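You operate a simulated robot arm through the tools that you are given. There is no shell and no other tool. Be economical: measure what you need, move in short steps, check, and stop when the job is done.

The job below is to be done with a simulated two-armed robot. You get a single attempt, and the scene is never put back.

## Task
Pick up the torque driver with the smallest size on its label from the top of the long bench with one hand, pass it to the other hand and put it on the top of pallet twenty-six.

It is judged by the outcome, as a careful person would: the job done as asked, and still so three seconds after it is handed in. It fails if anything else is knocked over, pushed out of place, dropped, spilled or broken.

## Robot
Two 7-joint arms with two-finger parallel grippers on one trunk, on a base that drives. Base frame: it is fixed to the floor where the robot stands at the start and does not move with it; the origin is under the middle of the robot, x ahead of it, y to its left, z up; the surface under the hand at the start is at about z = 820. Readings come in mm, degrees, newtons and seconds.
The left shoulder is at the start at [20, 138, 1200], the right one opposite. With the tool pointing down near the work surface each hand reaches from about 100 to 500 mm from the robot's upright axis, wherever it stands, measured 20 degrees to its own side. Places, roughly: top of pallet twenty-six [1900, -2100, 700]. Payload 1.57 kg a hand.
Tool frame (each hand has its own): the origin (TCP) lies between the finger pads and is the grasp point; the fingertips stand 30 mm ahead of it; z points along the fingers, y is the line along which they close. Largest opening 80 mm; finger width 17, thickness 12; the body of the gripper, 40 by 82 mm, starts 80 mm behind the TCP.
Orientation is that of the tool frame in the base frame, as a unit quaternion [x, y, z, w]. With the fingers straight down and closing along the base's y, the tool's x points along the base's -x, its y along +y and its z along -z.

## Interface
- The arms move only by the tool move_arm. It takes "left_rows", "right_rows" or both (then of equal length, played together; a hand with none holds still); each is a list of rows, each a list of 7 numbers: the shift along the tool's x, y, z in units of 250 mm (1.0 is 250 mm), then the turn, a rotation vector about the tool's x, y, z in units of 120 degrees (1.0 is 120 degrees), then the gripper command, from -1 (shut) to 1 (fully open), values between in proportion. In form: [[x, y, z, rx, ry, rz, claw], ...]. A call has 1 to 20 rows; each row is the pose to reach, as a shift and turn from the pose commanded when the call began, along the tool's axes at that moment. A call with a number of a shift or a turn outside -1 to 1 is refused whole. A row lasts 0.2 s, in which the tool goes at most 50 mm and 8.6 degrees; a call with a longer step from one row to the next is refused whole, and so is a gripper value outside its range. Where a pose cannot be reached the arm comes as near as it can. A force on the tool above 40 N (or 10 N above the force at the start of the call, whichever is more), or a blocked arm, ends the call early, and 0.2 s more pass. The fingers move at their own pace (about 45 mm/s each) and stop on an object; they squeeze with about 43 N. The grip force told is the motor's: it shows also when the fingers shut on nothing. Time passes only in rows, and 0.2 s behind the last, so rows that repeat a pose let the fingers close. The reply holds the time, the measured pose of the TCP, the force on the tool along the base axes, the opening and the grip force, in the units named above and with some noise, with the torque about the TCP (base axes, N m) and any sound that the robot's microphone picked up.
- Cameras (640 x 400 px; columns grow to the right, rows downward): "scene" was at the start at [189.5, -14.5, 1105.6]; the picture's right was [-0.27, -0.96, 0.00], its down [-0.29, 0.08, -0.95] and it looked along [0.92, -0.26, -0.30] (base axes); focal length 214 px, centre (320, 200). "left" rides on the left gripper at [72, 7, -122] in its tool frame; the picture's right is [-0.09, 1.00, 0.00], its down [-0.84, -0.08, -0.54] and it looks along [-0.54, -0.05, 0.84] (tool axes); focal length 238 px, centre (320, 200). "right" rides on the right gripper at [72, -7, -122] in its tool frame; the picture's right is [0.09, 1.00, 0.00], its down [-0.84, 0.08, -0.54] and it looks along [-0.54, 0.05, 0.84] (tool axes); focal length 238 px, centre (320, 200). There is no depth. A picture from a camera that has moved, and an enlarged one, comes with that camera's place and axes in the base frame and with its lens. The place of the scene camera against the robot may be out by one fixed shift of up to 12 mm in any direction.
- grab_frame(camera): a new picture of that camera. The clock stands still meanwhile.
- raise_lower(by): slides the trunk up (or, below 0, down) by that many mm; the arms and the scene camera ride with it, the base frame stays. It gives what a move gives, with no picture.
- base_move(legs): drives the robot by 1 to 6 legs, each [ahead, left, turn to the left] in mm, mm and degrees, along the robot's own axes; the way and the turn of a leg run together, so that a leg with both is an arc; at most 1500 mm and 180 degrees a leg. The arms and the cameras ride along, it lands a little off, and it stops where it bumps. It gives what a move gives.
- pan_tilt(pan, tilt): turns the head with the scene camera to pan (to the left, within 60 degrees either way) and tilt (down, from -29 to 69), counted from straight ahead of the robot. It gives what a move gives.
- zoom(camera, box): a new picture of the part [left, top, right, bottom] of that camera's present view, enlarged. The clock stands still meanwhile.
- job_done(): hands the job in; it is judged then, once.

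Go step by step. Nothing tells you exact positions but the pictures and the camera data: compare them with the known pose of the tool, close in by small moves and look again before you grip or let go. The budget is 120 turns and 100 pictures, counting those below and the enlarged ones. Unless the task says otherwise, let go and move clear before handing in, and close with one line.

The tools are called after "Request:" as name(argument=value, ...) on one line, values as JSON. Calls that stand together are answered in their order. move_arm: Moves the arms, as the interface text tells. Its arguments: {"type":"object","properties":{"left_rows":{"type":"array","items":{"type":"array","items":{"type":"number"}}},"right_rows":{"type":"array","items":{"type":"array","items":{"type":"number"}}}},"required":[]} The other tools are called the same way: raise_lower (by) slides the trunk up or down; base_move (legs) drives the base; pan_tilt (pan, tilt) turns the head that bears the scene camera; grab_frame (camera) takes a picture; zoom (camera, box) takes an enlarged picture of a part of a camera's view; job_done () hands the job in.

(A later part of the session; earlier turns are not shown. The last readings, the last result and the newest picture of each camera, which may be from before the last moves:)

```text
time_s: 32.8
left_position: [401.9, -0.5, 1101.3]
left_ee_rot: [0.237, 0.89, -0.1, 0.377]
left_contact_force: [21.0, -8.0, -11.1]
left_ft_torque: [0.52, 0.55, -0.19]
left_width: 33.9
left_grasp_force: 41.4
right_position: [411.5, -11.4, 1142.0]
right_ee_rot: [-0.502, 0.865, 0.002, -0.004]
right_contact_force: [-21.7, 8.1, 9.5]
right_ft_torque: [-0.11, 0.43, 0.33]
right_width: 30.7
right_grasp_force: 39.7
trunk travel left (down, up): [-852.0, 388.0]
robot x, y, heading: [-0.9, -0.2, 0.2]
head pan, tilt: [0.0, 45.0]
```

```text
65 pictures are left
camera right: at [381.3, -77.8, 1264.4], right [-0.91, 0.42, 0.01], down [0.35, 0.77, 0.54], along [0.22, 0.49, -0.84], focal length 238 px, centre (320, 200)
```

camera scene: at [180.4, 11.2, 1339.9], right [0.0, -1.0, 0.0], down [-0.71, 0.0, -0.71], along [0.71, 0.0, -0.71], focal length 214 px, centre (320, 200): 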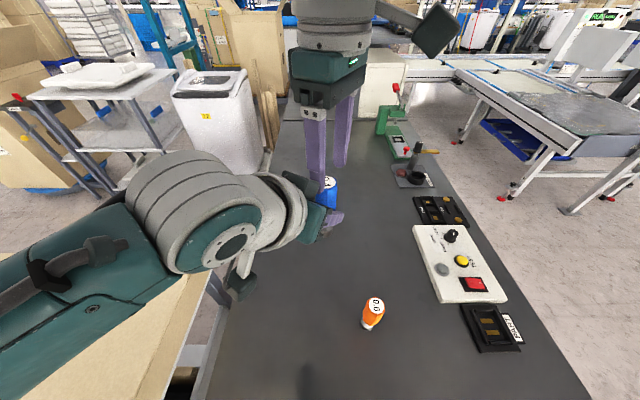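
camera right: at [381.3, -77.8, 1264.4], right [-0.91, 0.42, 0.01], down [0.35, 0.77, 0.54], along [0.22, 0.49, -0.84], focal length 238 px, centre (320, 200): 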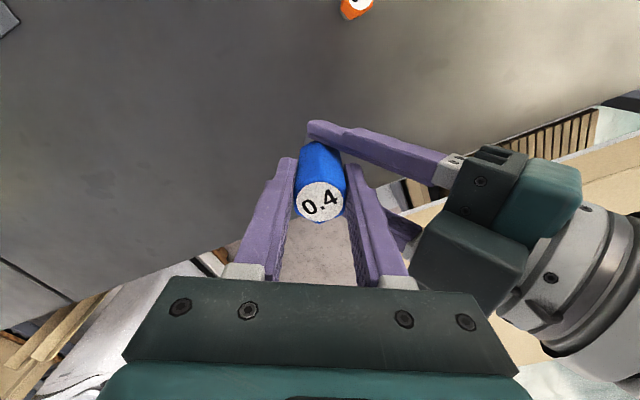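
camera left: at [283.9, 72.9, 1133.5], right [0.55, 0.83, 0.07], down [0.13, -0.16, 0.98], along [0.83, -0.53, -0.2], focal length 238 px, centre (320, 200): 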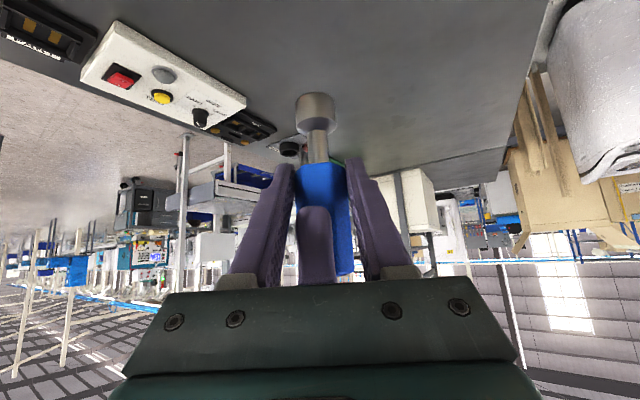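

The right hand has a firm grip too. Now the left opens and withdraws straight back.

Request:
move_arm(left_rows=[[0, 0, 0, 0, 0, 0, 1], [0, 0, 0, 0, 0, 0, 1], [0, 0, 0, 0, 0, 0, 1], [0, 0, 0, 0, 0, 0, 1]])

Request:
grab_frame(camera="right")

```text
time_s: 33.8
left_position: [400.0, -1.0, 1100.0]
left_ee_rot: [0.237, 0.89, -0.101, 0.376]
left_contact_force: [-1.0, 0.8, -0.2]
left_ft_torque: [-0.02, 0.01, -0.01]
left_width: 79.9
left_grasp_force: 0.1
right_position: [412.0, -12.0, 1142.0]
right_ee_rot: [-0.501, 0.866, -0.001, -0.003]
right_contact_force: [0.7, -0.4, -0.3]
right_ft_torque: [-0.01, 0.03, -0.01]
right_width: 29.9
right_grasp_force: 39.9
trunk travel left (down, up): [-852.0, 388.0]
robot x, y, heading: [0.4, 1.9, -0.1]
head pan, tilt: [0.0, 45.0]
```

```text
64 pictures are left
camera right: at [382.0, -78.8, 1264.4], right [-0.91, 0.42, 0.0], down [0.35, 0.77, 0.54], along [0.22, 0.49, -0.84], focal length 238 px, centre (320, 200)
```

right: 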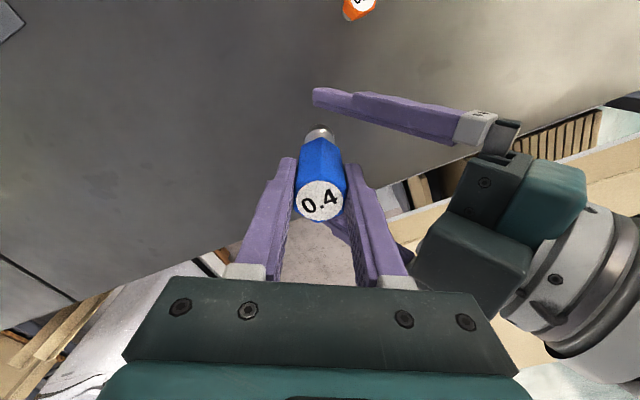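

The right hand holds it alone. Retracting the left.

Request:
move_arm(left_rows=[[0.042, 0, -0.043, 0, 0, 0, 1], [0.084, 0, -0.086, 0, 0, 0, 1], [0.126, 0, -0.13, 0, 0, 0, 1], [0.168, 0, -0.173, 0, 0, 0, 1], [0.21, 0, -0.216, 0, 0, 0, 1], [0.21, 0, -0.216, 0, 0, 0, 1]])

Request:
grab_frame(camera="scene")

```text
time_s: 35.2
left_position: [333.7, 36.3, 1099.1]
left_ee_rot: [0.236, 0.89, -0.099, 0.377]
left_contact_force: [-0.4, -0.4, 0.8]
left_ft_torque: [-0.02, -0.02, -0.03]
left_width: 80.2
left_grasp_force: 0.1
right_position: [411.4, -12.2, 1141.4]
right_ee_rot: [-0.501, 0.865, -0.001, -0.003]
right_contact_force: [-0.2, -0.2, 0.8]
right_ft_torque: [0.0, 0.01, 0.02]
right_width: 29.8
right_grasp_force: 39.4
trunk travel left (down, up): [-852.0, 388.0]
robot x, y, heading: [-1.3, 1.8, -0.2]
head pan, tilt: [0.0, 45.0]
```

```text
63 pictures are left
camera scene: at [180.4, 11.2, 1339.9], right [0.0, -1.0, 0.0], down [-0.71, 0.0, -0.71], along [0.71, 0.0, -0.71], focal length 214 px, centre (320, 200)
```

scene: 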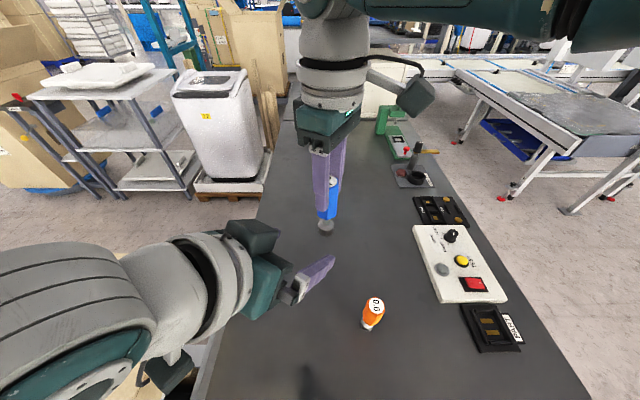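

Handover complete; the driver hangs upright in the right hand. I'll tuck the left arm back up into a vertical pose for driving.

Request:
move_arm(left_rows=[[-0.048, 0.042, -0.098, 0, 0, 0, 1], [-0.097, 0.085, -0.196, -0.012, 0.047, -0.029, 1], [-0.145, 0.127, -0.293, -0.025, 0.093, -0.058, 1], [-0.193, 0.169, -0.391, -0.037, 0.14, -0.088, 1], [-0.242, 0.212, -0.489, -0.05, 0.187, -0.117, 1], [-0.29, 0.254, -0.587, -0.062, 0.233, -0.146, 1], [-0.338, 0.296, -0.684, -0.074, 0.28, -0.176, 1], [-0.387, 0.339, -0.782, -0.087, 0.326, -0.205, 1], [-0.435, 0.381, -0.88, -0.099, 0.373, -0.234, 1], [-0.435, 0.381, -0.88, -0.099, 0.373, -0.234, 1]])

Request:
pan_tilt(pan=60, tilt=69)

Request:
grab_frame(camera="scene")

Request:
pan_tilt(pan=-60, tilt=69)

Request:
grab_frame(camera="scene")

```text
time_s: 37.4
left_position: [312.1, 159.6, 1332.7]
left_ee_rot: [-0.001, 1.0, 0.0, 0.0]
left_contact_force: [-0.5, -0.4, -0.5]
left_ft_torque: [0.02, 0.02, 0.01]
left_width: 80.1
left_grasp_force: 0.0
right_position: [411.0, -11.4, 1141.6]
right_ee_rot: [-0.501, 0.866, 0.0, -0.004]
right_contact_force: [0.4, 0.4, 0.5]
right_ft_torque: [0.01, -0.01, 0.0]
right_width: 30.1
right_grasp_force: 39.2
trunk travel left (down, up): [-852.0, 388.0]
robot x, y, heading: [-2.2, -0.2, 0.0]
head pan, tilt: [0.0, 45.0]
```

```text
time_s: 38.7
left_position: [310.8, 158.9, 1332.1]
left_ee_rot: [0.0, 1.0, -0.001, 0.001]
left_contact_force: [-0.6, 0.7, 0.2]
left_ft_torque: [0.01, 0.01, -0.03]
left_width: 79.7
left_grasp_force: 0.0
right_position: [412.1, -12.3, 1142.1]
right_ee_rot: [-0.501, 0.866, 0.0, -0.003]
right_contact_force: [-0.3, -0.9, -0.4]
right_ft_torque: [0.0, 0.01, 0.03]
right_width: 29.9
right_grasp_force: 39.7
trunk travel left (down, up): [-852.0, 388.0]
robot x, y, heading: [-1.6, 1.0, 0.3]
head pan, tilt: [60.0, 68.8]
```

```text
62 pictures are left
camera scene: at [127.0, 59.5, 1311.0], right [0.87, -0.5, 0.0], down [-0.47, -0.81, -0.36], along [0.18, 0.31, -0.93], focal length 214 px, centre (320, 200)
```

scene: 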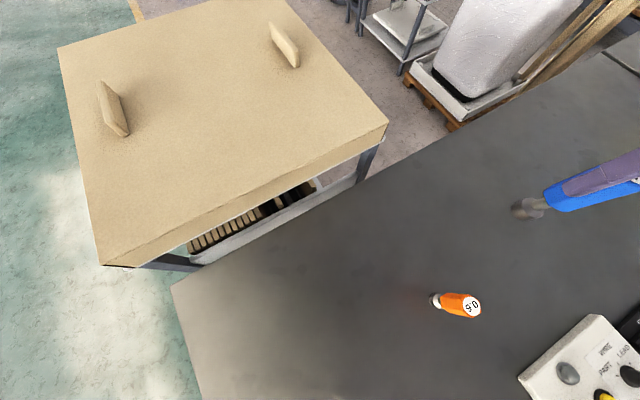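

```text
time_s: 40.7
left_position: [312.2, 159.6, 1332.3]
left_ee_rot: [0.002, 1.0, 0.0, 0.0]
left_contact_force: [-0.4, -0.1, -0.1]
left_ft_torque: [0.01, -0.01, -0.01]
left_width: 79.9
left_grasp_force: 0.0
right_position: [411.7, -13.3, 1142.2]
right_ee_rot: [-0.501, 0.865, -0.002, -0.003]
right_contact_force: [-0.1, -0.2, 0.3]
right_ft_torque: [0.01, 0.03, 0.0]
right_width: 29.8
right_grasp_force: 39.3
trunk travel left (down, up): [-852.0, 388.0]
robot x, y, heading: [-1.8, -2.2, 0.2]
head pan, tilt: [-60.0, 68.8]
```

```text
61 pictures are left
camera scene: at [127.1, -37.3, 1311.0], right [-0.87, -0.5, 0.0], down [-0.47, 0.81, -0.36], along [0.18, -0.31, -0.93], focal length 214 px, centre (320, 200)
```

scene: 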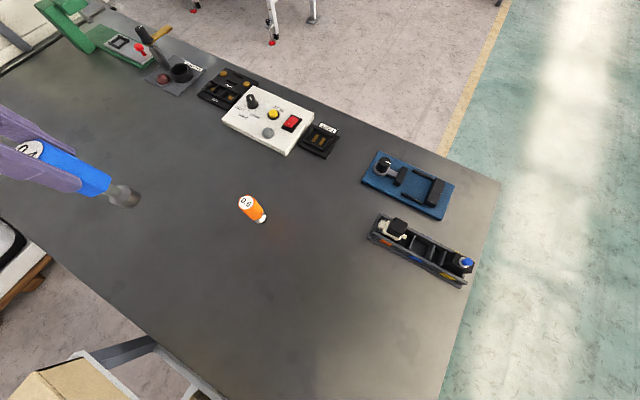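

Clear overview: the bench's near end is at x ≈ -153, with free green floor behind. There's a small blue thing in the parts tray that I'll check to be sure it isn't another driver.

Request:
zoom(camera="scene", box=[350, 130, 510, 300])

Request:
pan_tilt(pan=-60, tilt=15)

Request:
grab_frame(camera="scene")

```text
2.35 times, centred on (430, 215) of scene
camera zoom: at [127.1, -37.3, 1311.0], right [-0.87, -0.5, 0.0], down [-0.47, 0.81, -0.36], along [0.18, -0.31, -0.93], focal length 505 px, centre (61, 165)
```

zoom: 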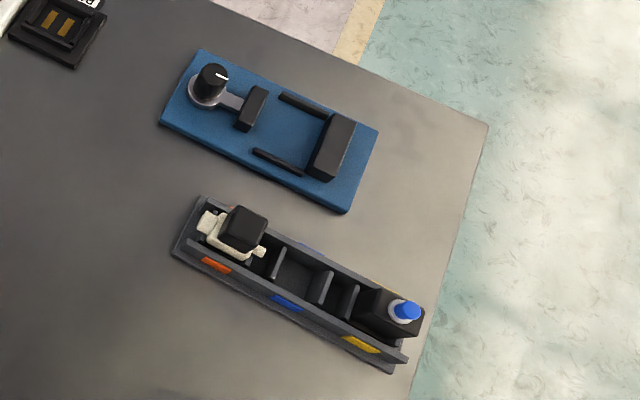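

```text
time_s: 41.9
left_position: [312.4, 159.4, 1332.1]
left_ee_rot: [0.001, 1.0, 0.0, 0.001]
left_contact_force: [0.1, 0.0, 0.1]
left_ft_torque: [0.01, 0.0, 0.03]
left_width: 79.9
left_grasp_force: 0.1
right_position: [411.0, -12.0, 1142.7]
right_ee_rot: [-0.5, 0.866, -0.001, -0.004]
right_contact_force: [0.7, 0.1, 0.3]
right_ft_torque: [0.01, 0.01, 0.01]
right_width: 29.9
right_grasp_force: 38.6
trunk travel left (down, up): [-852.0, 388.0]
robot x, y, heading: [0.7, 0.8, 0.1]
head pan, tilt: [-60.0, 15.0]
```

```text
59 pictures are left
camera scene: at [145.9, -69.8, 1386.6], right [-0.87, -0.5, 0.0], down [-0.13, 0.22, -0.97], along [0.48, -0.84, -0.26], focal length 214 px, centre (320, 200)
```

scene: 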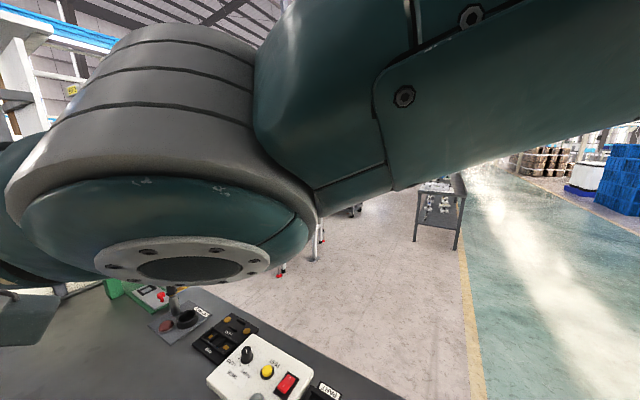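

That is just a cap in the tray. I'll tuck the right arm with the driver back near its start pose so the camera can see.

Request:
move_arm(right_rows=[[0.078, 0.022, -0.062, 0, 0, 0.056, -1], [0.156, 0.044, -0.124, 0, 0, 0.111, -1], [0.233, 0.065, -0.187, 0, 0, 0.167, -1], [0.311, 0.087, -0.249, 0, 0, 0.222, -1], [0.389, 0.109, -0.311, 0, 0, 0.278, -1], [0.467, 0.131, -0.373, 0, 0, 0.333, -1], [0.544, 0.152, -0.436, 0, 0, 0.389, -1], [0.622, 0.174, -0.498, 0, 0, 0.444, -1], [0.7, 0.196, -0.56, 0, 0, 0.5, -1], [0.7, 0.196, -0.56, 0, 0, 0.5, -1]])

Request:
pan_tilt(pan=-50, tilt=10)

Request:
grab_frame(camera="scene")

```text
time_s: 44.1
left_position: [311.9, 159.7, 1331.4]
left_ee_rot: [0.001, 1.0, 0.0, 0.001]
left_contact_force: [-0.2, -0.2, -0.2]
left_ft_torque: [0.0, 0.01, 0.05]
left_width: 80.0
left_grasp_force: 0.0
right_position: [281.1, -139.2, 1282.5]
right_ee_rot: [0.0, 1.0, -0.003, -0.003]
right_contact_force: [0.7, 0.0, -1.6]
right_ft_torque: [0.01, 0.03, 0.01]
right_width: 29.9
right_grasp_force: 39.4
trunk travel left (down, up): [-852.0, 388.0]
robot x, y, heading: [-3.2, -1.8, 0.4]
head pan, tilt: [-60.0, 15.0]
```

```text
time_s: 44.8
left_position: [311.7, 158.7, 1332.0]
left_ee_rot: [0.001, 1.0, 0.0, 0.001]
left_contact_force: [0.0, 0.7, 0.1]
left_ft_torque: [0.03, 0.0, 0.0]
left_width: 79.9
left_grasp_force: 0.1
right_position: [282.4, -138.2, 1283.3]
right_ee_rot: [-0.001, 1.0, -0.002, -0.002]
right_contact_force: [-0.1, 0.1, -1.7]
right_ft_torque: [0.01, 0.05, -0.04]
right_width: 30.2
right_grasp_force: 39.6
trunk travel left (down, up): [-852.0, 388.0]
robot x, y, heading: [-3.3, 1.6, 0.2]
head pan, tilt: [-50.0, 10.0]
```

```text
58 pictures are left
camera scene: at [158.9, -60.1, 1394.8], right [-0.77, -0.64, 0.0], down [-0.11, 0.13, -0.98], along [0.63, -0.75, -0.17], focal length 214 px, centre (320, 200)
```

scene: 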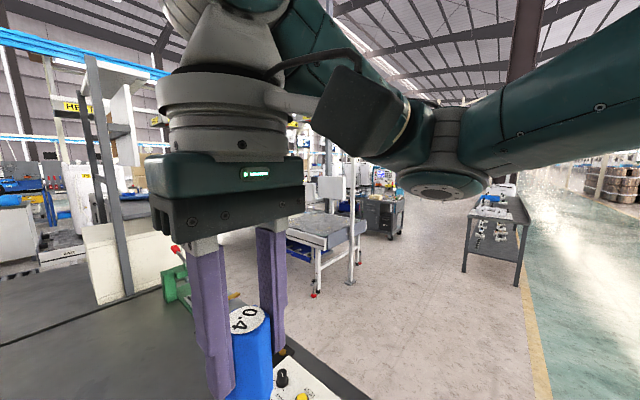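

The given pallet place should appear near pixel (317, 217), just at the table/conveyor there. Enlarging.

Request:
zoom(camera="scene", box=[270, 160, 430, 300])

Request:
zoom(camera="scene", box=[440, 130, 640, 300])

```text
2.86 times, centred on (350, 230) of scene
camera zoom: at [158.9, -60.1, 1394.8], right [-0.77, -0.64, 0.0], down [-0.11, 0.13, -0.98], along [0.63, -0.75, -0.17], focal length 613 px, centre (234, 114)
```

zoom: 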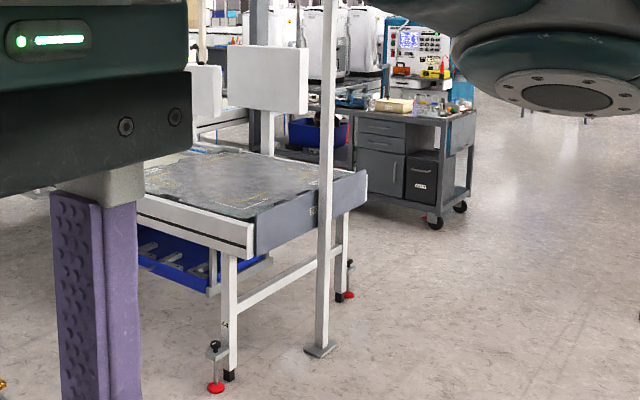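

```text
2.35 times, centred on (540, 215) of scene
camera zoom: at [158.9, -60.1, 1394.8], right [-0.77, -0.64, 0.0], down [-0.11, 0.13, -0.98], along [0.63, -0.75, -0.17], focal length 505 px, centre (-198, 165)
```

zoom: 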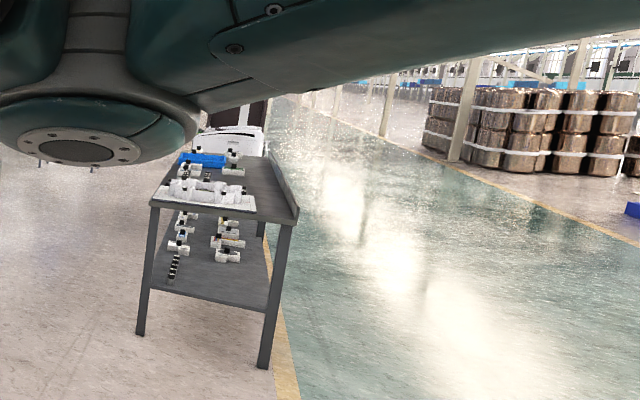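

The "pallets" are the plates on the conveyor table right of the bench, one sits at about (1500–2300, -1600 to -2500). I'll back off the bench first and then look closer.

Request:
base_move(legs=[[-700, 0, 0]])

Request:
pan_tilt(pan=0, tilt=30)

Request:
grab_frame(camera="scene")

```text
time_s: 48.6
left_position: [-375.2, 159.6, 1331.6]
left_ee_rot: [0.008, 1.0, 0.0, 0.001]
left_contact_force: [-0.3, -0.2, -1.0]
left_ft_torque: [-0.02, 0.02, -0.05]
left_width: 80.0
left_grasp_force: 0.0
right_position: [-408.6, -138.8, 1284.7]
right_ee_rot: [0.007, 1.0, -0.002, -0.002]
right_contact_force: [0.7, 0.6, -1.6]
right_ft_torque: [-0.01, 0.01, 0.02]
right_width: 30.0
right_grasp_force: 39.2
trunk travel left (down, up): [-852.0, 388.0]
robot x, y, heading: [-692.6, 5.1, -0.6]
head pan, tilt: [-50.0, 10.0]
```

```text
time_s: 49.8
left_position: [-375.5, 158.6, 1332.9]
left_ee_rot: [0.007, 1.0, -0.001, 0.001]
left_contact_force: [0.8, -0.8, -0.8]
left_ft_torque: [0.0, 0.0, 0.0]
left_width: 80.0
left_grasp_force: 0.0
right_position: [-409.0, -139.6, 1284.2]
right_ee_rot: [0.007, 1.0, -0.003, -0.003]
right_contact_force: [0.6, 0.6, -1.5]
right_ft_torque: [-0.02, 0.01, -0.02]
right_width: 29.8
right_grasp_force: 39.0
trunk travel left (down, up): [-852.0, 388.0]
robot x, y, heading: [-690.5, 5.1, -0.6]
head pan, tilt: [0.0, 30.0]
```

```text
55 pictures are left
camera scene: at [-499.3, 12.7, 1362.5], right [-0.01, -1.0, 0.0], down [-0.5, 0.01, -0.87], along [0.87, -0.01, -0.5], focal length 214 px, centre (320, 200)
```

scene: 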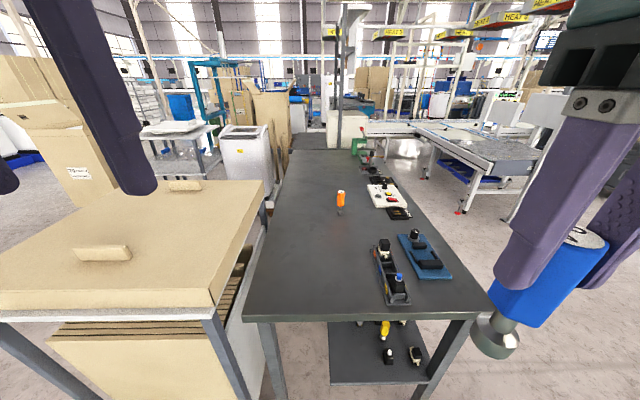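

Backed out cleanly. Now I strafe right to line up with the aisle between bench and conveyor.

Request:
base_move(legs=[[0, -1050, 0]])

Request:
pan_tilt(pan=-10, tilt=20)

Request:
grab_frame(camera="scene")

```text
time_s: 55.2
left_position: [-390.5, -890.4, 1332.2]
left_ee_rot: [0.011, 1.0, 0.0, 0.0]
left_contact_force: [-0.4, 0.4, 1.0]
left_ft_torque: [0.02, -0.01, -0.01]
left_width: 80.0
left_grasp_force: 0.0
right_position: [-427.4, -1187.8, 1283.4]
right_ee_rot: [0.009, 1.0, -0.002, -0.003]
right_contact_force: [-0.5, -0.9, -1.0]
right_ft_torque: [-0.01, 0.01, 0.01]
right_width: 29.7
right_grasp_force: 39.4
trunk travel left (down, up): [-852.0, 388.0]
robot x, y, heading: [-706.5, -1043.1, -1.1]
head pan, tilt: [0.0, 30.0]
```

```text
time_s: 55.9
left_position: [-391.9, -889.7, 1332.6]
left_ee_rot: [0.011, 1.0, 0.0, 0.001]
left_contact_force: [1.0, 0.0, 0.4]
left_ft_torque: [0.02, 0.02, -0.01]
left_width: 80.0
left_grasp_force: 0.1
right_position: [-426.8, -1187.3, 1283.4]
right_ee_rot: [0.01, 1.0, -0.002, -0.003]
right_contact_force: [0.7, -0.2, -1.6]
right_ft_torque: [0.0, 0.02, 0.0]
right_width: 30.1
right_grasp_force: 39.6
trunk travel left (down, up): [-852.0, 388.0]
robot x, y, heading: [-706.4, -1045.2, -1.1]
head pan, tilt: [-10.0, 20.0]
```

```text
54 pictures are left
camera scene: at [-516.1, -1051.5, 1378.5], right [-0.19, -0.98, 0.0], down [-0.34, 0.07, -0.94], along [0.92, -0.18, -0.34], focal length 214 px, centre (320, 200)
```

scene: 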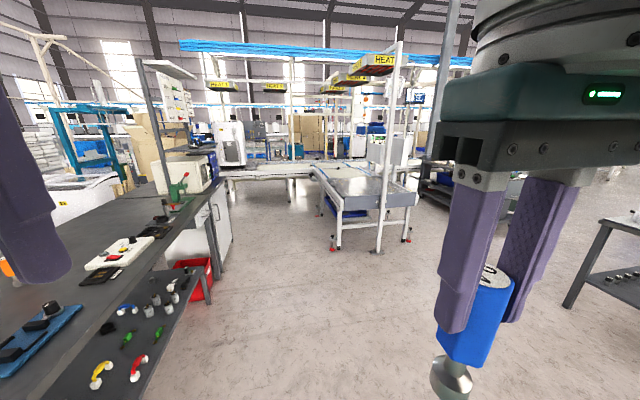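

The aisle is clear and the conveyor end table is ahead right. Enlarging, then driving 1200 mm forward.

Request:
zoom(camera="scene", box=[280, 130, 440, 260])

Request:
base_move(legs=[[1250, 0, 0]])

Request:
pan_tilt(pan=-30, tilt=25)

Request:
grab_frame(camera="scene")

```text
3.08 times, centred on (360, 195) of scene
camera zoom: at [-516.1, -1051.5, 1378.5], right [-0.19, -0.98, 0.0], down [-0.34, 0.07, -0.94], along [0.92, -0.18, -0.34], focal length 660 px, centre (197, 215)
```

zoom: 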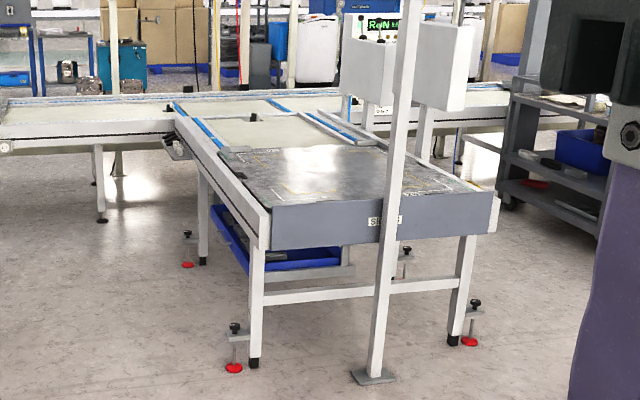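

```text
time_s: 62.2
left_position: [861.4, -919.8, 1332.9]
left_ee_rot: [0.014, 1.0, 0.0, 0.001]
left_contact_force: [-1.0, -0.1, -0.4]
left_ft_torque: [0.01, 0.03, 0.0]
left_width: 80.1
left_grasp_force: 0.0
right_position: [821.8, -1219.2, 1282.7]
right_ee_rot: [0.013, 1.0, -0.003, -0.003]
right_contact_force: [0.8, -0.1, -1.2]
right_ft_torque: [0.01, 0.0, -0.02]
right_width: 29.7
right_grasp_force: 39.3
trunk travel left (down, up): [-852.0, 388.0]
robot x, y, heading: [545.9, -1070.2, -1.5]
head pan, tilt: [-10.0, 20.0]
```

```text
time_s: 63.1
left_position: [860.3, -920.2, 1331.9]
left_ee_rot: [0.015, 1.0, 0.0, 0.001]
left_contact_force: [0.1, 0.5, 0.8]
left_ft_torque: [-0.01, -0.01, 0.03]
left_width: 80.1
left_grasp_force: 0.2
right_position: [823.1, -1218.8, 1283.8]
right_ee_rot: [0.013, 1.0, -0.004, -0.002]
right_contact_force: [-0.4, -0.3, -1.6]
right_ft_torque: [-0.01, 0.04, -0.05]
right_width: 29.7
right_grasp_force: 39.3
trunk travel left (down, up): [-852.0, 388.0]
robot x, y, heading: [542.0, -1069.6, -1.7]
head pan, tilt: [-30.0, 25.0]
```

```text
52 pictures are left
camera scene: at [722.4, -1111.0, 1370.5], right [-0.52, -0.85, 0.0], down [-0.36, 0.22, -0.91], along [0.77, -0.47, -0.42], focal length 214 px, centre (320, 200)
```

scene: 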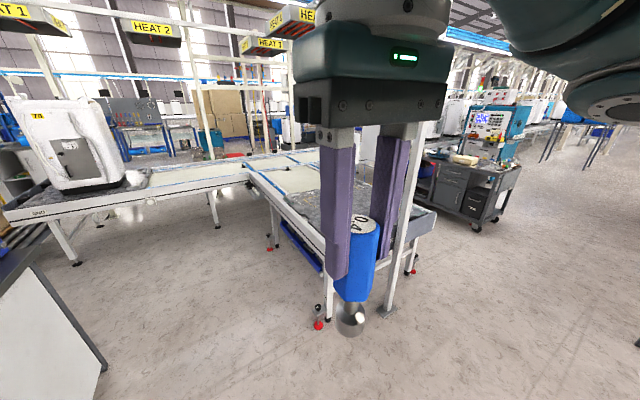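

I see the conveyor with a grey plate at its end and beige ones beyond. Zooming to read labels.

Request:
zoom(camera="scene", box=[230, 140, 440, 270])

Request:
zoom(camera="scene", box=[0, 130, 240, 270])

```text
3.05 times, centred on (335, 205) of scene
camera zoom: at [722.4, -1111.0, 1370.5], right [-0.52, -0.85, 0.0], down [-0.36, 0.22, -0.91], along [0.77, -0.47, -0.42], focal length 654 px, centre (274, 185)
```

zoom: 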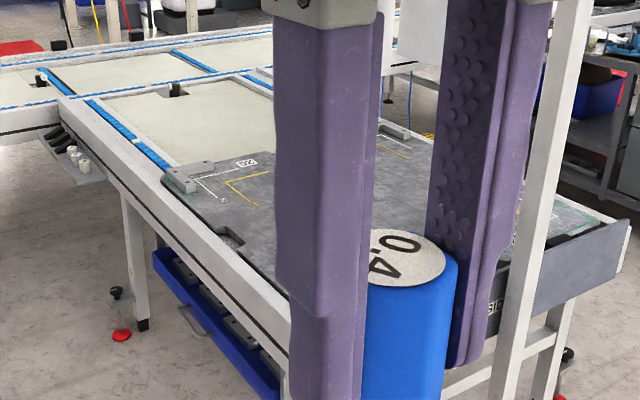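

```text
2.67 times, centred on (120, 200) of scene
camera zoom: at [722.4, -1111.0, 1370.5], right [-0.52, -0.85, 0.0], down [-0.36, 0.22, -0.91], along [0.77, -0.47, -0.42], focal length 572 px, centre (853, 200)
```

zoom: 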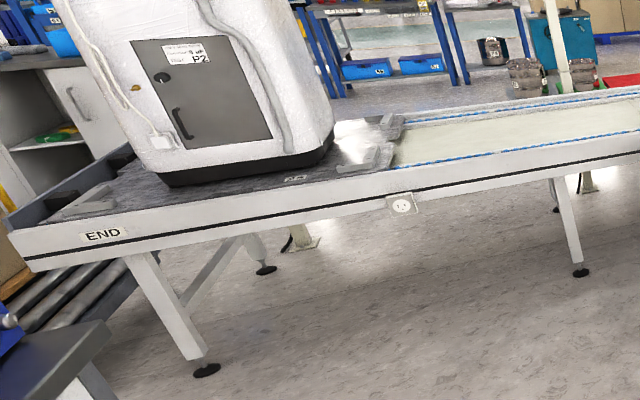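

The grey plate at the conveyor end carries a number tag that looks like "26" seen from the far side. I'll drive alongside it, turn to face it and read it.

Request:
base_move(legs=[[1220, 60, 0], [0, 0, -88]])

Request:
pan_tilt(pan=15, tilt=40)

Request:
grab_frame(camera="scene")

```text
time_s: 73.1
left_position: [1919.9, -1360.2, 1332.9]
left_ee_rot: [0.716, 0.699, -0.001, 0.001]
left_contact_force: [-0.1, 0.8, -0.4]
left_ft_torque: [0.02, -0.02, -0.03]
left_width: 80.0
left_grasp_force: 0.0
right_position: [1622.8, -1324.0, 1284.2]
right_ee_rot: [0.715, 0.7, 0.0, -0.004]
right_contact_force: [-0.2, -0.4, -0.9]
right_ft_torque: [0.0, 0.04, 0.02]
right_width: 30.0
right_grasp_force: 38.5
trunk travel left (down, up): [-852.0, 388.0]
robot x, y, heading: [1770.7, -1043.6, -91.4]
head pan, tilt: [-30.0, 25.0]
```

```text
time_s: 74.2
left_position: [1921.3, -1359.9, 1331.9]
left_ee_rot: [0.716, 0.698, -0.001, 0.0]
left_contact_force: [0.1, -0.1, 0.7]
left_ft_torque: [-0.02, 0.01, 0.02]
left_width: 80.2
left_grasp_force: 0.0
right_position: [1622.2, -1324.4, 1283.0]
right_ee_rot: [0.715, 0.699, -0.001, -0.004]
right_contact_force: [0.5, -0.2, -2.0]
right_ft_torque: [0.0, 0.0, 0.03]
right_width: 29.7
right_grasp_force: 39.1
trunk travel left (down, up): [-852.0, 388.0]
robot x, y, heading: [1765.0, -1047.0, -91.4]
head pan, tilt: [15.0, 40.0]
```

```text
49 pictures are left
camera scene: at [1786.1, -1216.2, 1347.2], right [-0.97, -0.24, 0.0], down [-0.15, 0.62, -0.77], along [0.18, -0.74, -0.64], focal length 214 px, centre (320, 200)
```

scene: 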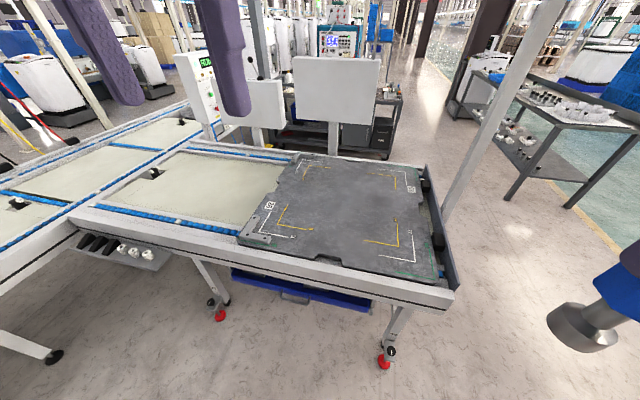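

Request:
zoom(camera="scene", box=[230, 140, 460, 300])

Request:
zoom(camera="scene", box=[0, 90, 300, 270])

```text
2.50 times, centred on (345, 220) of scene
camera zoom: at [1786.1, -1216.2, 1347.2], right [-0.97, -0.24, 0.0], down [-0.15, 0.62, -0.77], along [0.18, -0.74, -0.64], focal length 536 px, centre (258, 150)
```

zoom: 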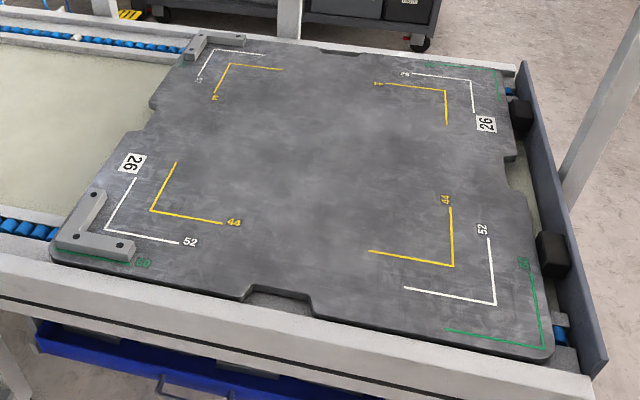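

```text
2.13 times, centred on (150, 180) of scene
camera zoom: at [1786.1, -1216.2, 1347.2], right [-0.97, -0.24, 0.0], down [-0.15, 0.62, -0.77], along [0.18, -0.74, -0.64], focal length 458 px, centre (683, 243)
```

zoom: 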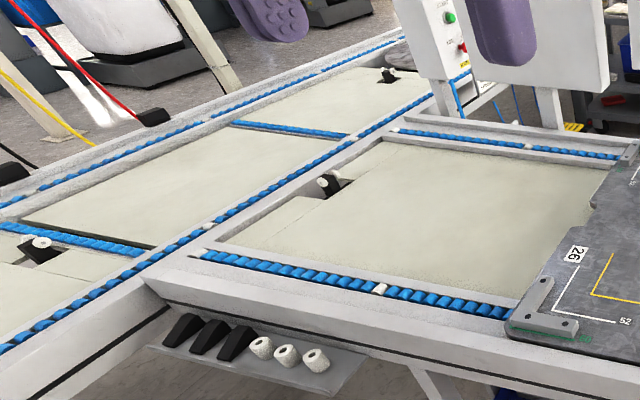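

Pallet twenty-six is confirmed: the grey plate, empty, spanning about x 1490–2205, y -1645 to -2380. I'll drive up to its edge, keeping between the table legs.

Request:
base_move(legs=[[280, 130, 1.4]])

Request:
pan_tilt(pan=-20, tilt=55)

Request:
grab_frame(camera="scene")

Request:
grab_frame(camera="right")

```text
time_s: 76.3
left_position: [2051.6, -1634.7, 1333.6]
left_ee_rot: [0.708, 0.706, 0.0, 0.0]
left_contact_force: [0.0, 0.3, 0.5]
left_ft_torque: [0.0, 0.0, 0.02]
left_width: 80.2
left_grasp_force: 0.1
right_position: [1752.0, -1604.2, 1282.9]
right_ee_rot: [0.707, 0.707, 0.0, -0.003]
right_contact_force: [0.0, -0.3, -2.2]
right_ft_torque: [-0.02, -0.01, 0.02]
right_width: 29.8
right_grasp_force: 38.6
trunk travel left (down, up): [-852.0, 388.0]
robot x, y, heading: [1893.7, -1323.9, -90.1]
head pan, tilt: [15.0, 40.0]
```

```text
time_s: 77.3
left_position: [2050.8, -1634.8, 1331.2]
left_ee_rot: [0.708, 0.706, 0.0, 0.0]
left_contact_force: [0.1, 0.4, -0.2]
left_ft_torque: [-0.01, -0.03, 0.03]
left_width: 80.1
left_grasp_force: 0.0
right_position: [1752.4, -1604.6, 1284.0]
right_ee_rot: [0.708, 0.706, 0.0, -0.004]
right_contact_force: [0.0, -0.3, -1.7]
right_ft_torque: [0.03, 0.0, -0.01]
right_width: 30.0
right_grasp_force: 39.5
trunk travel left (down, up): [-852.0, 388.0]
robot x, y, heading: [1893.9, -1320.6, -90.1]
head pan, tilt: [-20.0, 55.0]
```

```text
46 pictures are left
camera scene: at [1867.8, -1478.8, 1326.5], right [-0.94, 0.34, 0.0], down [0.28, 0.77, -0.57], along [-0.2, -0.54, -0.82], focal length 214 px, centre (320, 200)
```

scene: 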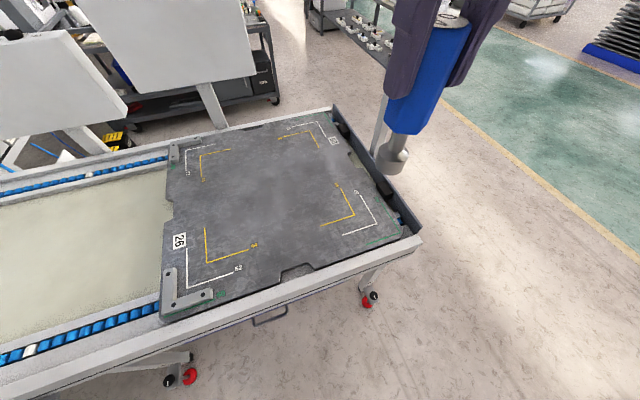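

```text
45 pictures are left
camera right: at [1746.0, -1534.0, 1405.9], right [1.0, 0.09, 0.0], down [0.08, -0.84, 0.54], along [0.05, -0.54, -0.84], focal length 238 px, centre (320, 200)
```

right: 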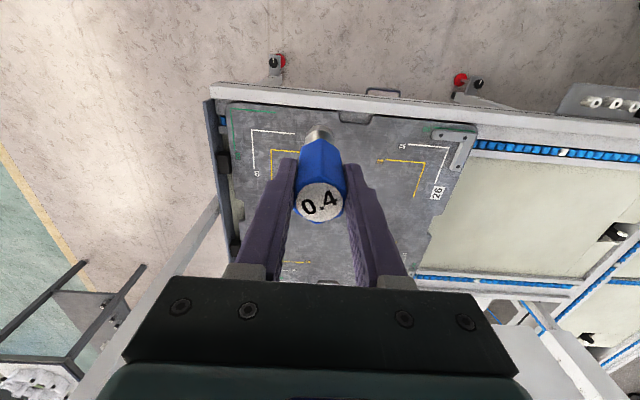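

Both views show pallet 26 clear. I'll extend the right hand forward over the plate to about (1752, -1750), then lower the trunk.

Request:
move_arm(right_rows=[[-0.1, 0, 0, 0, 0, 0, -1], [-0.2, 0, 0, 0, 0, 0, -1], [-0.3, 0, 0, 0, 0, 0, -1], [-0.4, 0, 0, 0, 0, 0, -1], [-0.5, 0, 0, 0, 0, 0, -1], [-0.584, 0, 0, 0, 0, 0, -1], [-0.584, 0, 0, 0, 0, 0, -1]])

Request:
raise_lower(by=-300)

Request:
grab_frame(camera="scene")

Request:
grab_frame(camera="right")

```text
time_s: 78.9
left_position: [2051.7, -1635.4, 1332.3]
left_ee_rot: [0.708, 0.706, 0.0, 0.0]
left_contact_force: [0.3, -0.3, -0.5]
left_ft_torque: [0.0, 0.03, 0.02]
left_width: 79.8
left_grasp_force: 0.1
right_position: [1753.5, -1749.4, 1283.1]
right_ee_rot: [0.707, 0.707, 0.001, -0.004]
right_contact_force: [-0.3, 0.1, -1.9]
right_ft_torque: [-0.05, 0.01, 0.03]
right_width: 30.0
right_grasp_force: 39.6
trunk travel left (down, up): [-852.0, 388.0]
robot x, y, heading: [1892.1, -1320.8, -90.3]
head pan, tilt: [-20.0, 55.0]
```

```text
time_s: 81.9
left_position: [2051.1, -1634.5, 1032.4]
left_ee_rot: [0.708, 0.706, 0.001, 0.0]
left_contact_force: [0.4, 1.1, 0.4]
left_ft_torque: [0.01, -0.01, 0.01]
left_width: 79.9
left_grasp_force: 0.1
right_position: [1754.5, -1749.3, 983.2]
right_ee_rot: [0.708, 0.707, 0.0, -0.003]
right_contact_force: [0.5, -0.2, -2.5]
right_ft_torque: [-0.02, 0.02, -0.04]
right_width: 29.9
right_grasp_force: 39.2
trunk travel left (down, up): [-552.0, 688.0]
robot x, y, heading: [1893.4, -1318.8, -90.3]
head pan, tilt: [-20.0, 55.0]
```

```text
44 pictures are left
camera scene: at [1867.7, -1478.7, 1026.5], right [-0.94, 0.34, 0.0], down [0.28, 0.77, -0.57], along [-0.2, -0.54, -0.82], focal length 214 px, centre (320, 200)
```

scene: 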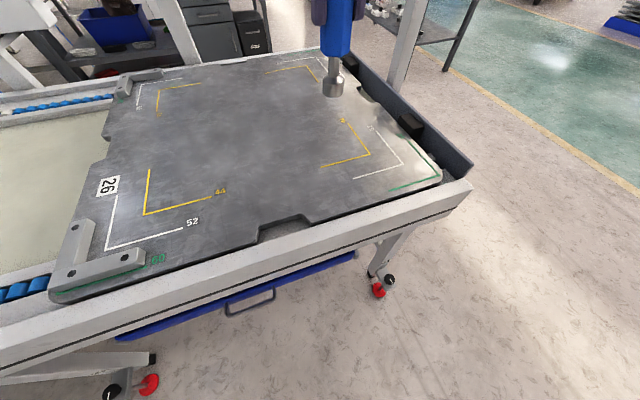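

```text
43 pictures are left
camera right: at [1747.0, -1679.0, 1105.8], right [1.0, 0.09, 0.0], down [0.08, -0.84, 0.54], along [0.05, -0.54, -0.84], focal length 238 px, centre (320, 200)
```

right: 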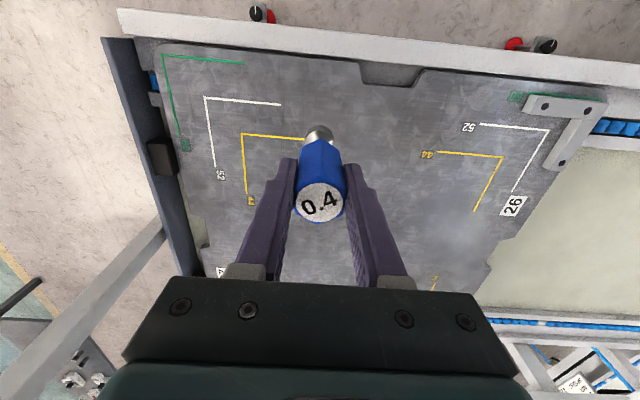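

Driver bottom is at about z 876, over clear plate. Lowering another 140 mm, then I'll finish by feel.

Request:
raise_lower(by=-140)

Request:
grab_frame(camera="scene")

Request:
grab_frame(camera="left")

```text
time_s: 83.5
left_position: [2051.1, -1634.5, 894.5]
left_ee_rot: [0.708, 0.706, -0.001, 0.0]
left_contact_force: [-0.2, -0.9, 0.6]
left_ft_torque: [-0.03, 0.0, 0.03]
left_width: 79.9
left_grasp_force: 0.1
right_position: [1753.1, -1749.9, 844.6]
right_ee_rot: [0.708, 0.706, -0.001, -0.003]
right_contact_force: [0.6, 0.5, -0.8]
right_ft_torque: [0.02, -0.01, -0.01]
right_width: 29.7
right_grasp_force: 39.6
trunk travel left (down, up): [-412.0, 828.0]
robot x, y, heading: [1892.7, -1320.5, -90.2]
head pan, tilt: [-20.0, 55.0]
```

```text
42 pictures are left
camera scene: at [1867.7, -1478.7, 886.5], right [-0.94, 0.34, 0.0], down [0.28, 0.77, -0.57], along [-0.2, -0.54, -0.82], focal length 214 px, centre (320, 200)
```

scene: 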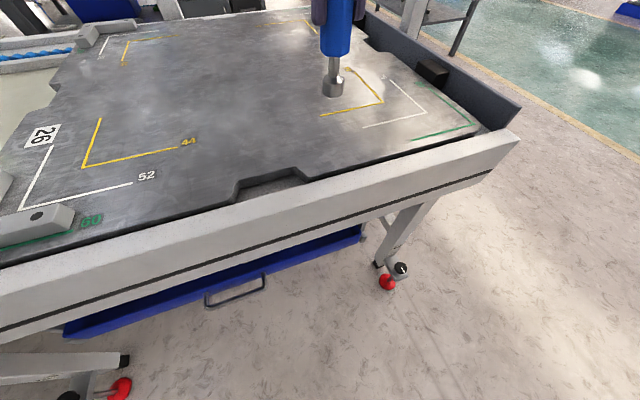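

```text
41 pictures are left
camera left: at [2058.2, -1562.2, 1013.8], right [1.0, -0.1, 0.0], down [-0.08, -0.84, 0.54], along [-0.05, -0.54, -0.84], focal length 238 px, centre (320, 200)
```

left: 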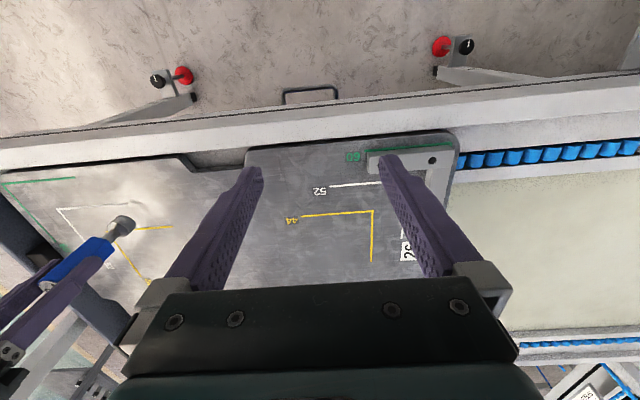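

Driver bottom estimated ~35 mm above the plate. Descending gently with the arm.

Request:
move_arm(right_rows=[[0, 0, 0.03, 0, 0, 0, -1], [0, 0, 0.06, 0, 0, 0, -1], [0, 0, 0.08, 0, 0, 0, -1], [0, 0, 0.1, 0, 0, 0, -1]])

Request:
zoom(camera="scene", box=[260, 30, 420, 130])

Request:
zoom(camera="left", box=[0, 150, 200, 280])

```text
time_s: 84.5
left_position: [2051.4, -1634.7, 892.5]
left_ee_rot: [0.709, 0.705, -0.001, 0.001]
left_contact_force: [0.6, -0.9, 1.2]
left_ft_torque: [0.0, 0.0, 0.02]
left_width: 80.0
left_grasp_force: 0.0
right_position: [1753.5, -1749.3, 818.2]
right_ee_rot: [0.707, 0.707, 0.0, -0.005]
right_contact_force: [-0.2, 0.2, -2.0]
right_ft_torque: [0.0, -0.01, -0.04]
right_width: 30.0
right_grasp_force: 38.8
trunk travel left (down, up): [-412.0, 828.0]
robot x, y, heading: [1892.8, -1322.7, -90.0]
head pan, tilt: [-20.0, 55.0]
```

```text
4.00 times, centred on (340, 80) of scene
camera zoom: at [1867.7, -1478.6, 886.4], right [-0.94, 0.34, 0.0], down [0.28, 0.77, -0.57], along [-0.2, -0.54, -0.82], focal length 858 px, centre (240, 680)
```

zoom: 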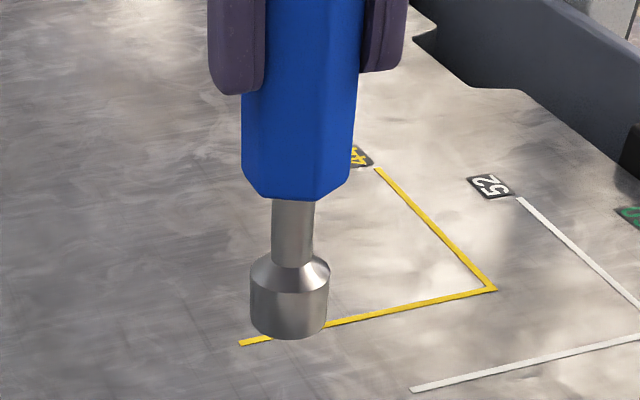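

```text
3.08 times, centred on (100, 215) of left
camera zoom: at [2058.2, -1562.1, 1013.7], right [1.0, -0.1, 0.0], down [-0.08, -0.84, 0.54], along [-0.05, -0.54, -0.84], focal length 733 px, centre (997, 154)
```

zoom: 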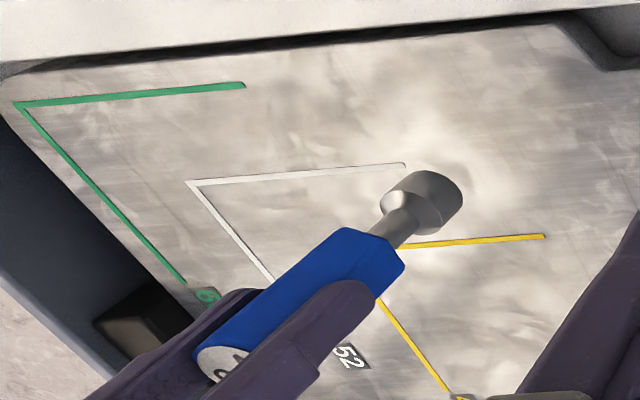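

Still above the plate. Continuing down 9 mm in small steps.

Request:
move_arm(right_rows=[[0, 0, 0.012, 0, 0, 0, -1], [0, 0, 0.024, 0, 0, 0, -1], [0, 0, 0.036, 0, 0, 0, -1]])

Request:
zoom(camera="scene", box=[260, 30, 420, 130])

```text
time_s: 85.3
left_position: [2051.3, -1634.6, 891.9]
left_ee_rot: [0.708, 0.706, 0.0, 0.001]
left_contact_force: [0.0, -0.2, 0.1]
left_ft_torque: [-0.01, -0.03, 0.03]
left_width: 80.0
left_grasp_force: 0.1
right_position: [1753.7, -1748.1, 808.7]
right_ee_rot: [0.708, 0.707, 0.0, -0.004]
right_contact_force: [-0.4, 0.1, -1.9]
right_ft_torque: [0.01, 0.01, 0.01]
right_width: 30.1
right_grasp_force: 39.1
trunk travel left (down, up): [-412.0, 828.0]
robot x, y, heading: [1893.1, -1322.7, -90.0]
head pan, tilt: [-20.0, 55.0]
```

```text
4.00 times, centred on (340, 80) of scene
camera zoom: at [1867.8, -1478.6, 886.4], right [-0.94, 0.34, 0.0], down [0.28, 0.77, -0.57], along [-0.2, -0.54, -0.82], focal length 858 px, centre (240, 680)
```

zoom: 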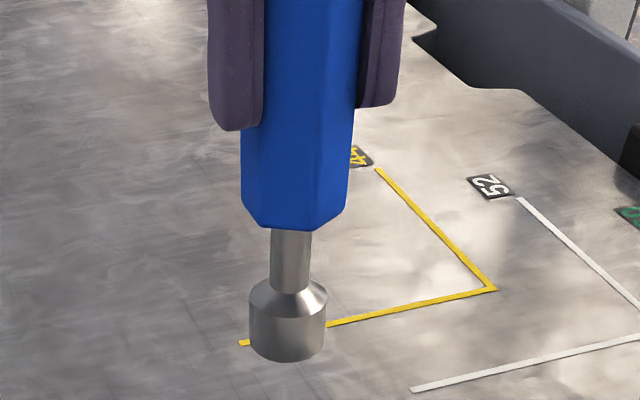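

No contact yet. Another few millimetres.

Request:
move_arm(right_rows=[[0, 0, 0.008, 0, 0, 0, -1], [0, 0, 0.016, 0, 0, 0, -1], [0, 0, 0.024, 0, 0, 0, -1]])

Request:
zoom(camera="left", box=[0, 150, 200, 280])

```text
time_s: 86.1
left_position: [2050.2, -1634.0, 893.5]
left_ee_rot: [0.708, 0.706, 0.0, 0.0]
left_contact_force: [0.4, -0.5, 0.0]
left_ft_torque: [0.01, 0.0, -0.01]
left_width: 80.1
left_grasp_force: 0.0
right_position: [1753.4, -1748.4, 802.8]
right_ee_rot: [0.708, 0.706, 0.0, -0.004]
right_contact_force: [-0.5, -0.6, -0.9]
right_ft_torque: [0.01, -0.03, 0.01]
right_width: 29.8
right_grasp_force: 38.7
trunk travel left (down, up): [-412.0, 828.0]
robot x, y, heading: [1893.7, -1323.8, -90.1]
head pan, tilt: [-20.0, 55.0]
```

```text
3.08 times, centred on (100, 215) of left
camera zoom: at [2058.2, -1562.1, 1013.7], right [1.0, -0.1, 0.0], down [-0.08, -0.84, 0.54], along [-0.05, -0.54, -0.84], focal length 733 px, centre (997, 154)
```

zoom: 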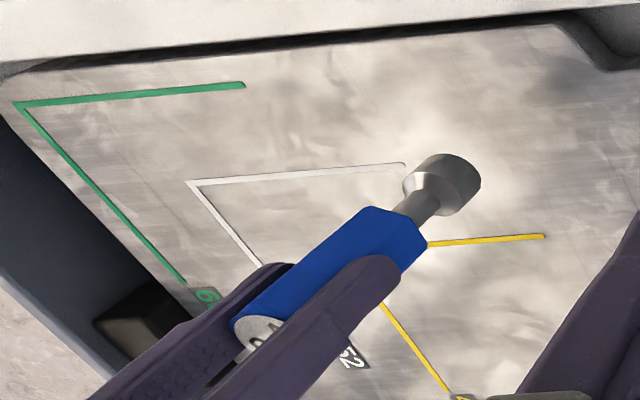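

No contact; triangulating the plate marks suggests the plate is lower, about z 650. Continuing in 3 mm rows with the force stop as guard.

Request:
move_arm(right_rows=[[0, 0, 0.012, 0, 0, 0, -1], [0, 0, 0.024, 0, 0, 0, -1], [0, 0, 0.036, 0, 0, 0, -1], [0, 0, 0.048, 0, 0, 0, -1], [0, 0, 0.06, 0, 0, 0, -1], [0, 0, 0.072, 0, 0, 0, -1], [0, 0, 0.084, 0, 0, 0, -1]])

Request:
zoom(camera="scene", box=[260, 30, 420, 130])

Request:
zoom(camera="left", box=[0, 150, 200, 280])

```text
time_s: 87.7
left_position: [2051.7, -1634.3, 892.5]
left_ee_rot: [0.708, 0.706, 0.0, -0.001]
left_contact_force: [-1.5, -0.8, 0.1]
left_ft_torque: [0.02, 0.0, 0.0]
left_width: 79.9
left_grasp_force: 0.0
right_position: [1753.7, -1747.0, 781.1]
right_ee_rot: [0.708, 0.706, 0.0, -0.003]
right_contact_force: [-0.1, -0.2, -1.8]
right_ft_torque: [-0.02, 0.0, -0.02]
right_width: 29.8
right_grasp_force: 39.3
trunk travel left (down, up): [-412.0, 828.0]
robot x, y, heading: [1889.2, -1319.8, -90.1]
head pan, tilt: [-20.0, 55.0]
```

```text
4.00 times, centred on (340, 80) of scene
camera zoom: at [1867.8, -1478.6, 886.4], right [-0.94, 0.34, 0.0], down [0.28, 0.77, -0.57], along [-0.2, -0.54, -0.82], focal length 858 px, centre (240, 680)
```

zoom: 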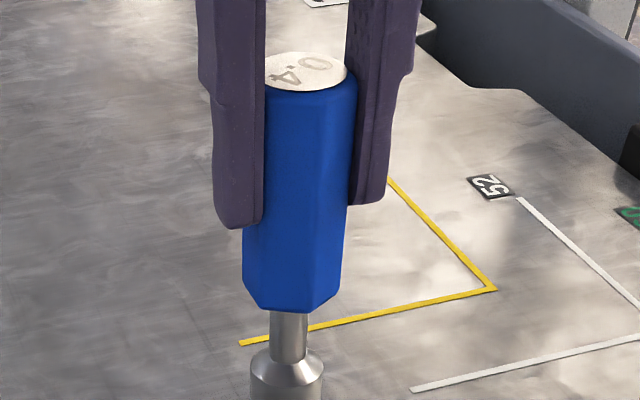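

```text
3.08 times, centred on (100, 215) of left
camera zoom: at [2058.2, -1562.1, 1013.7], right [1.0, -0.1, 0.0], down [-0.08, -0.84, 0.54], along [-0.05, -0.54, -0.84], focal length 733 px, centre (997, 154)
```

zoom: 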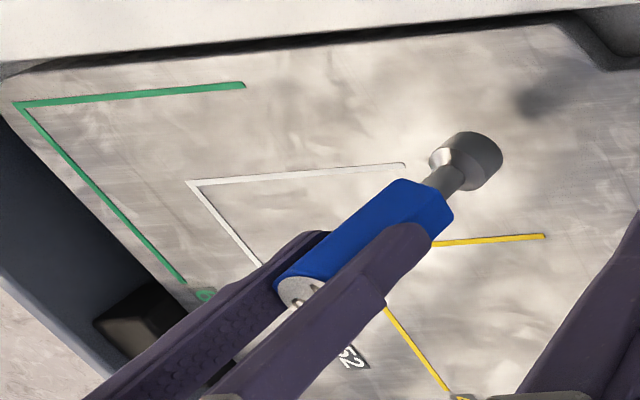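

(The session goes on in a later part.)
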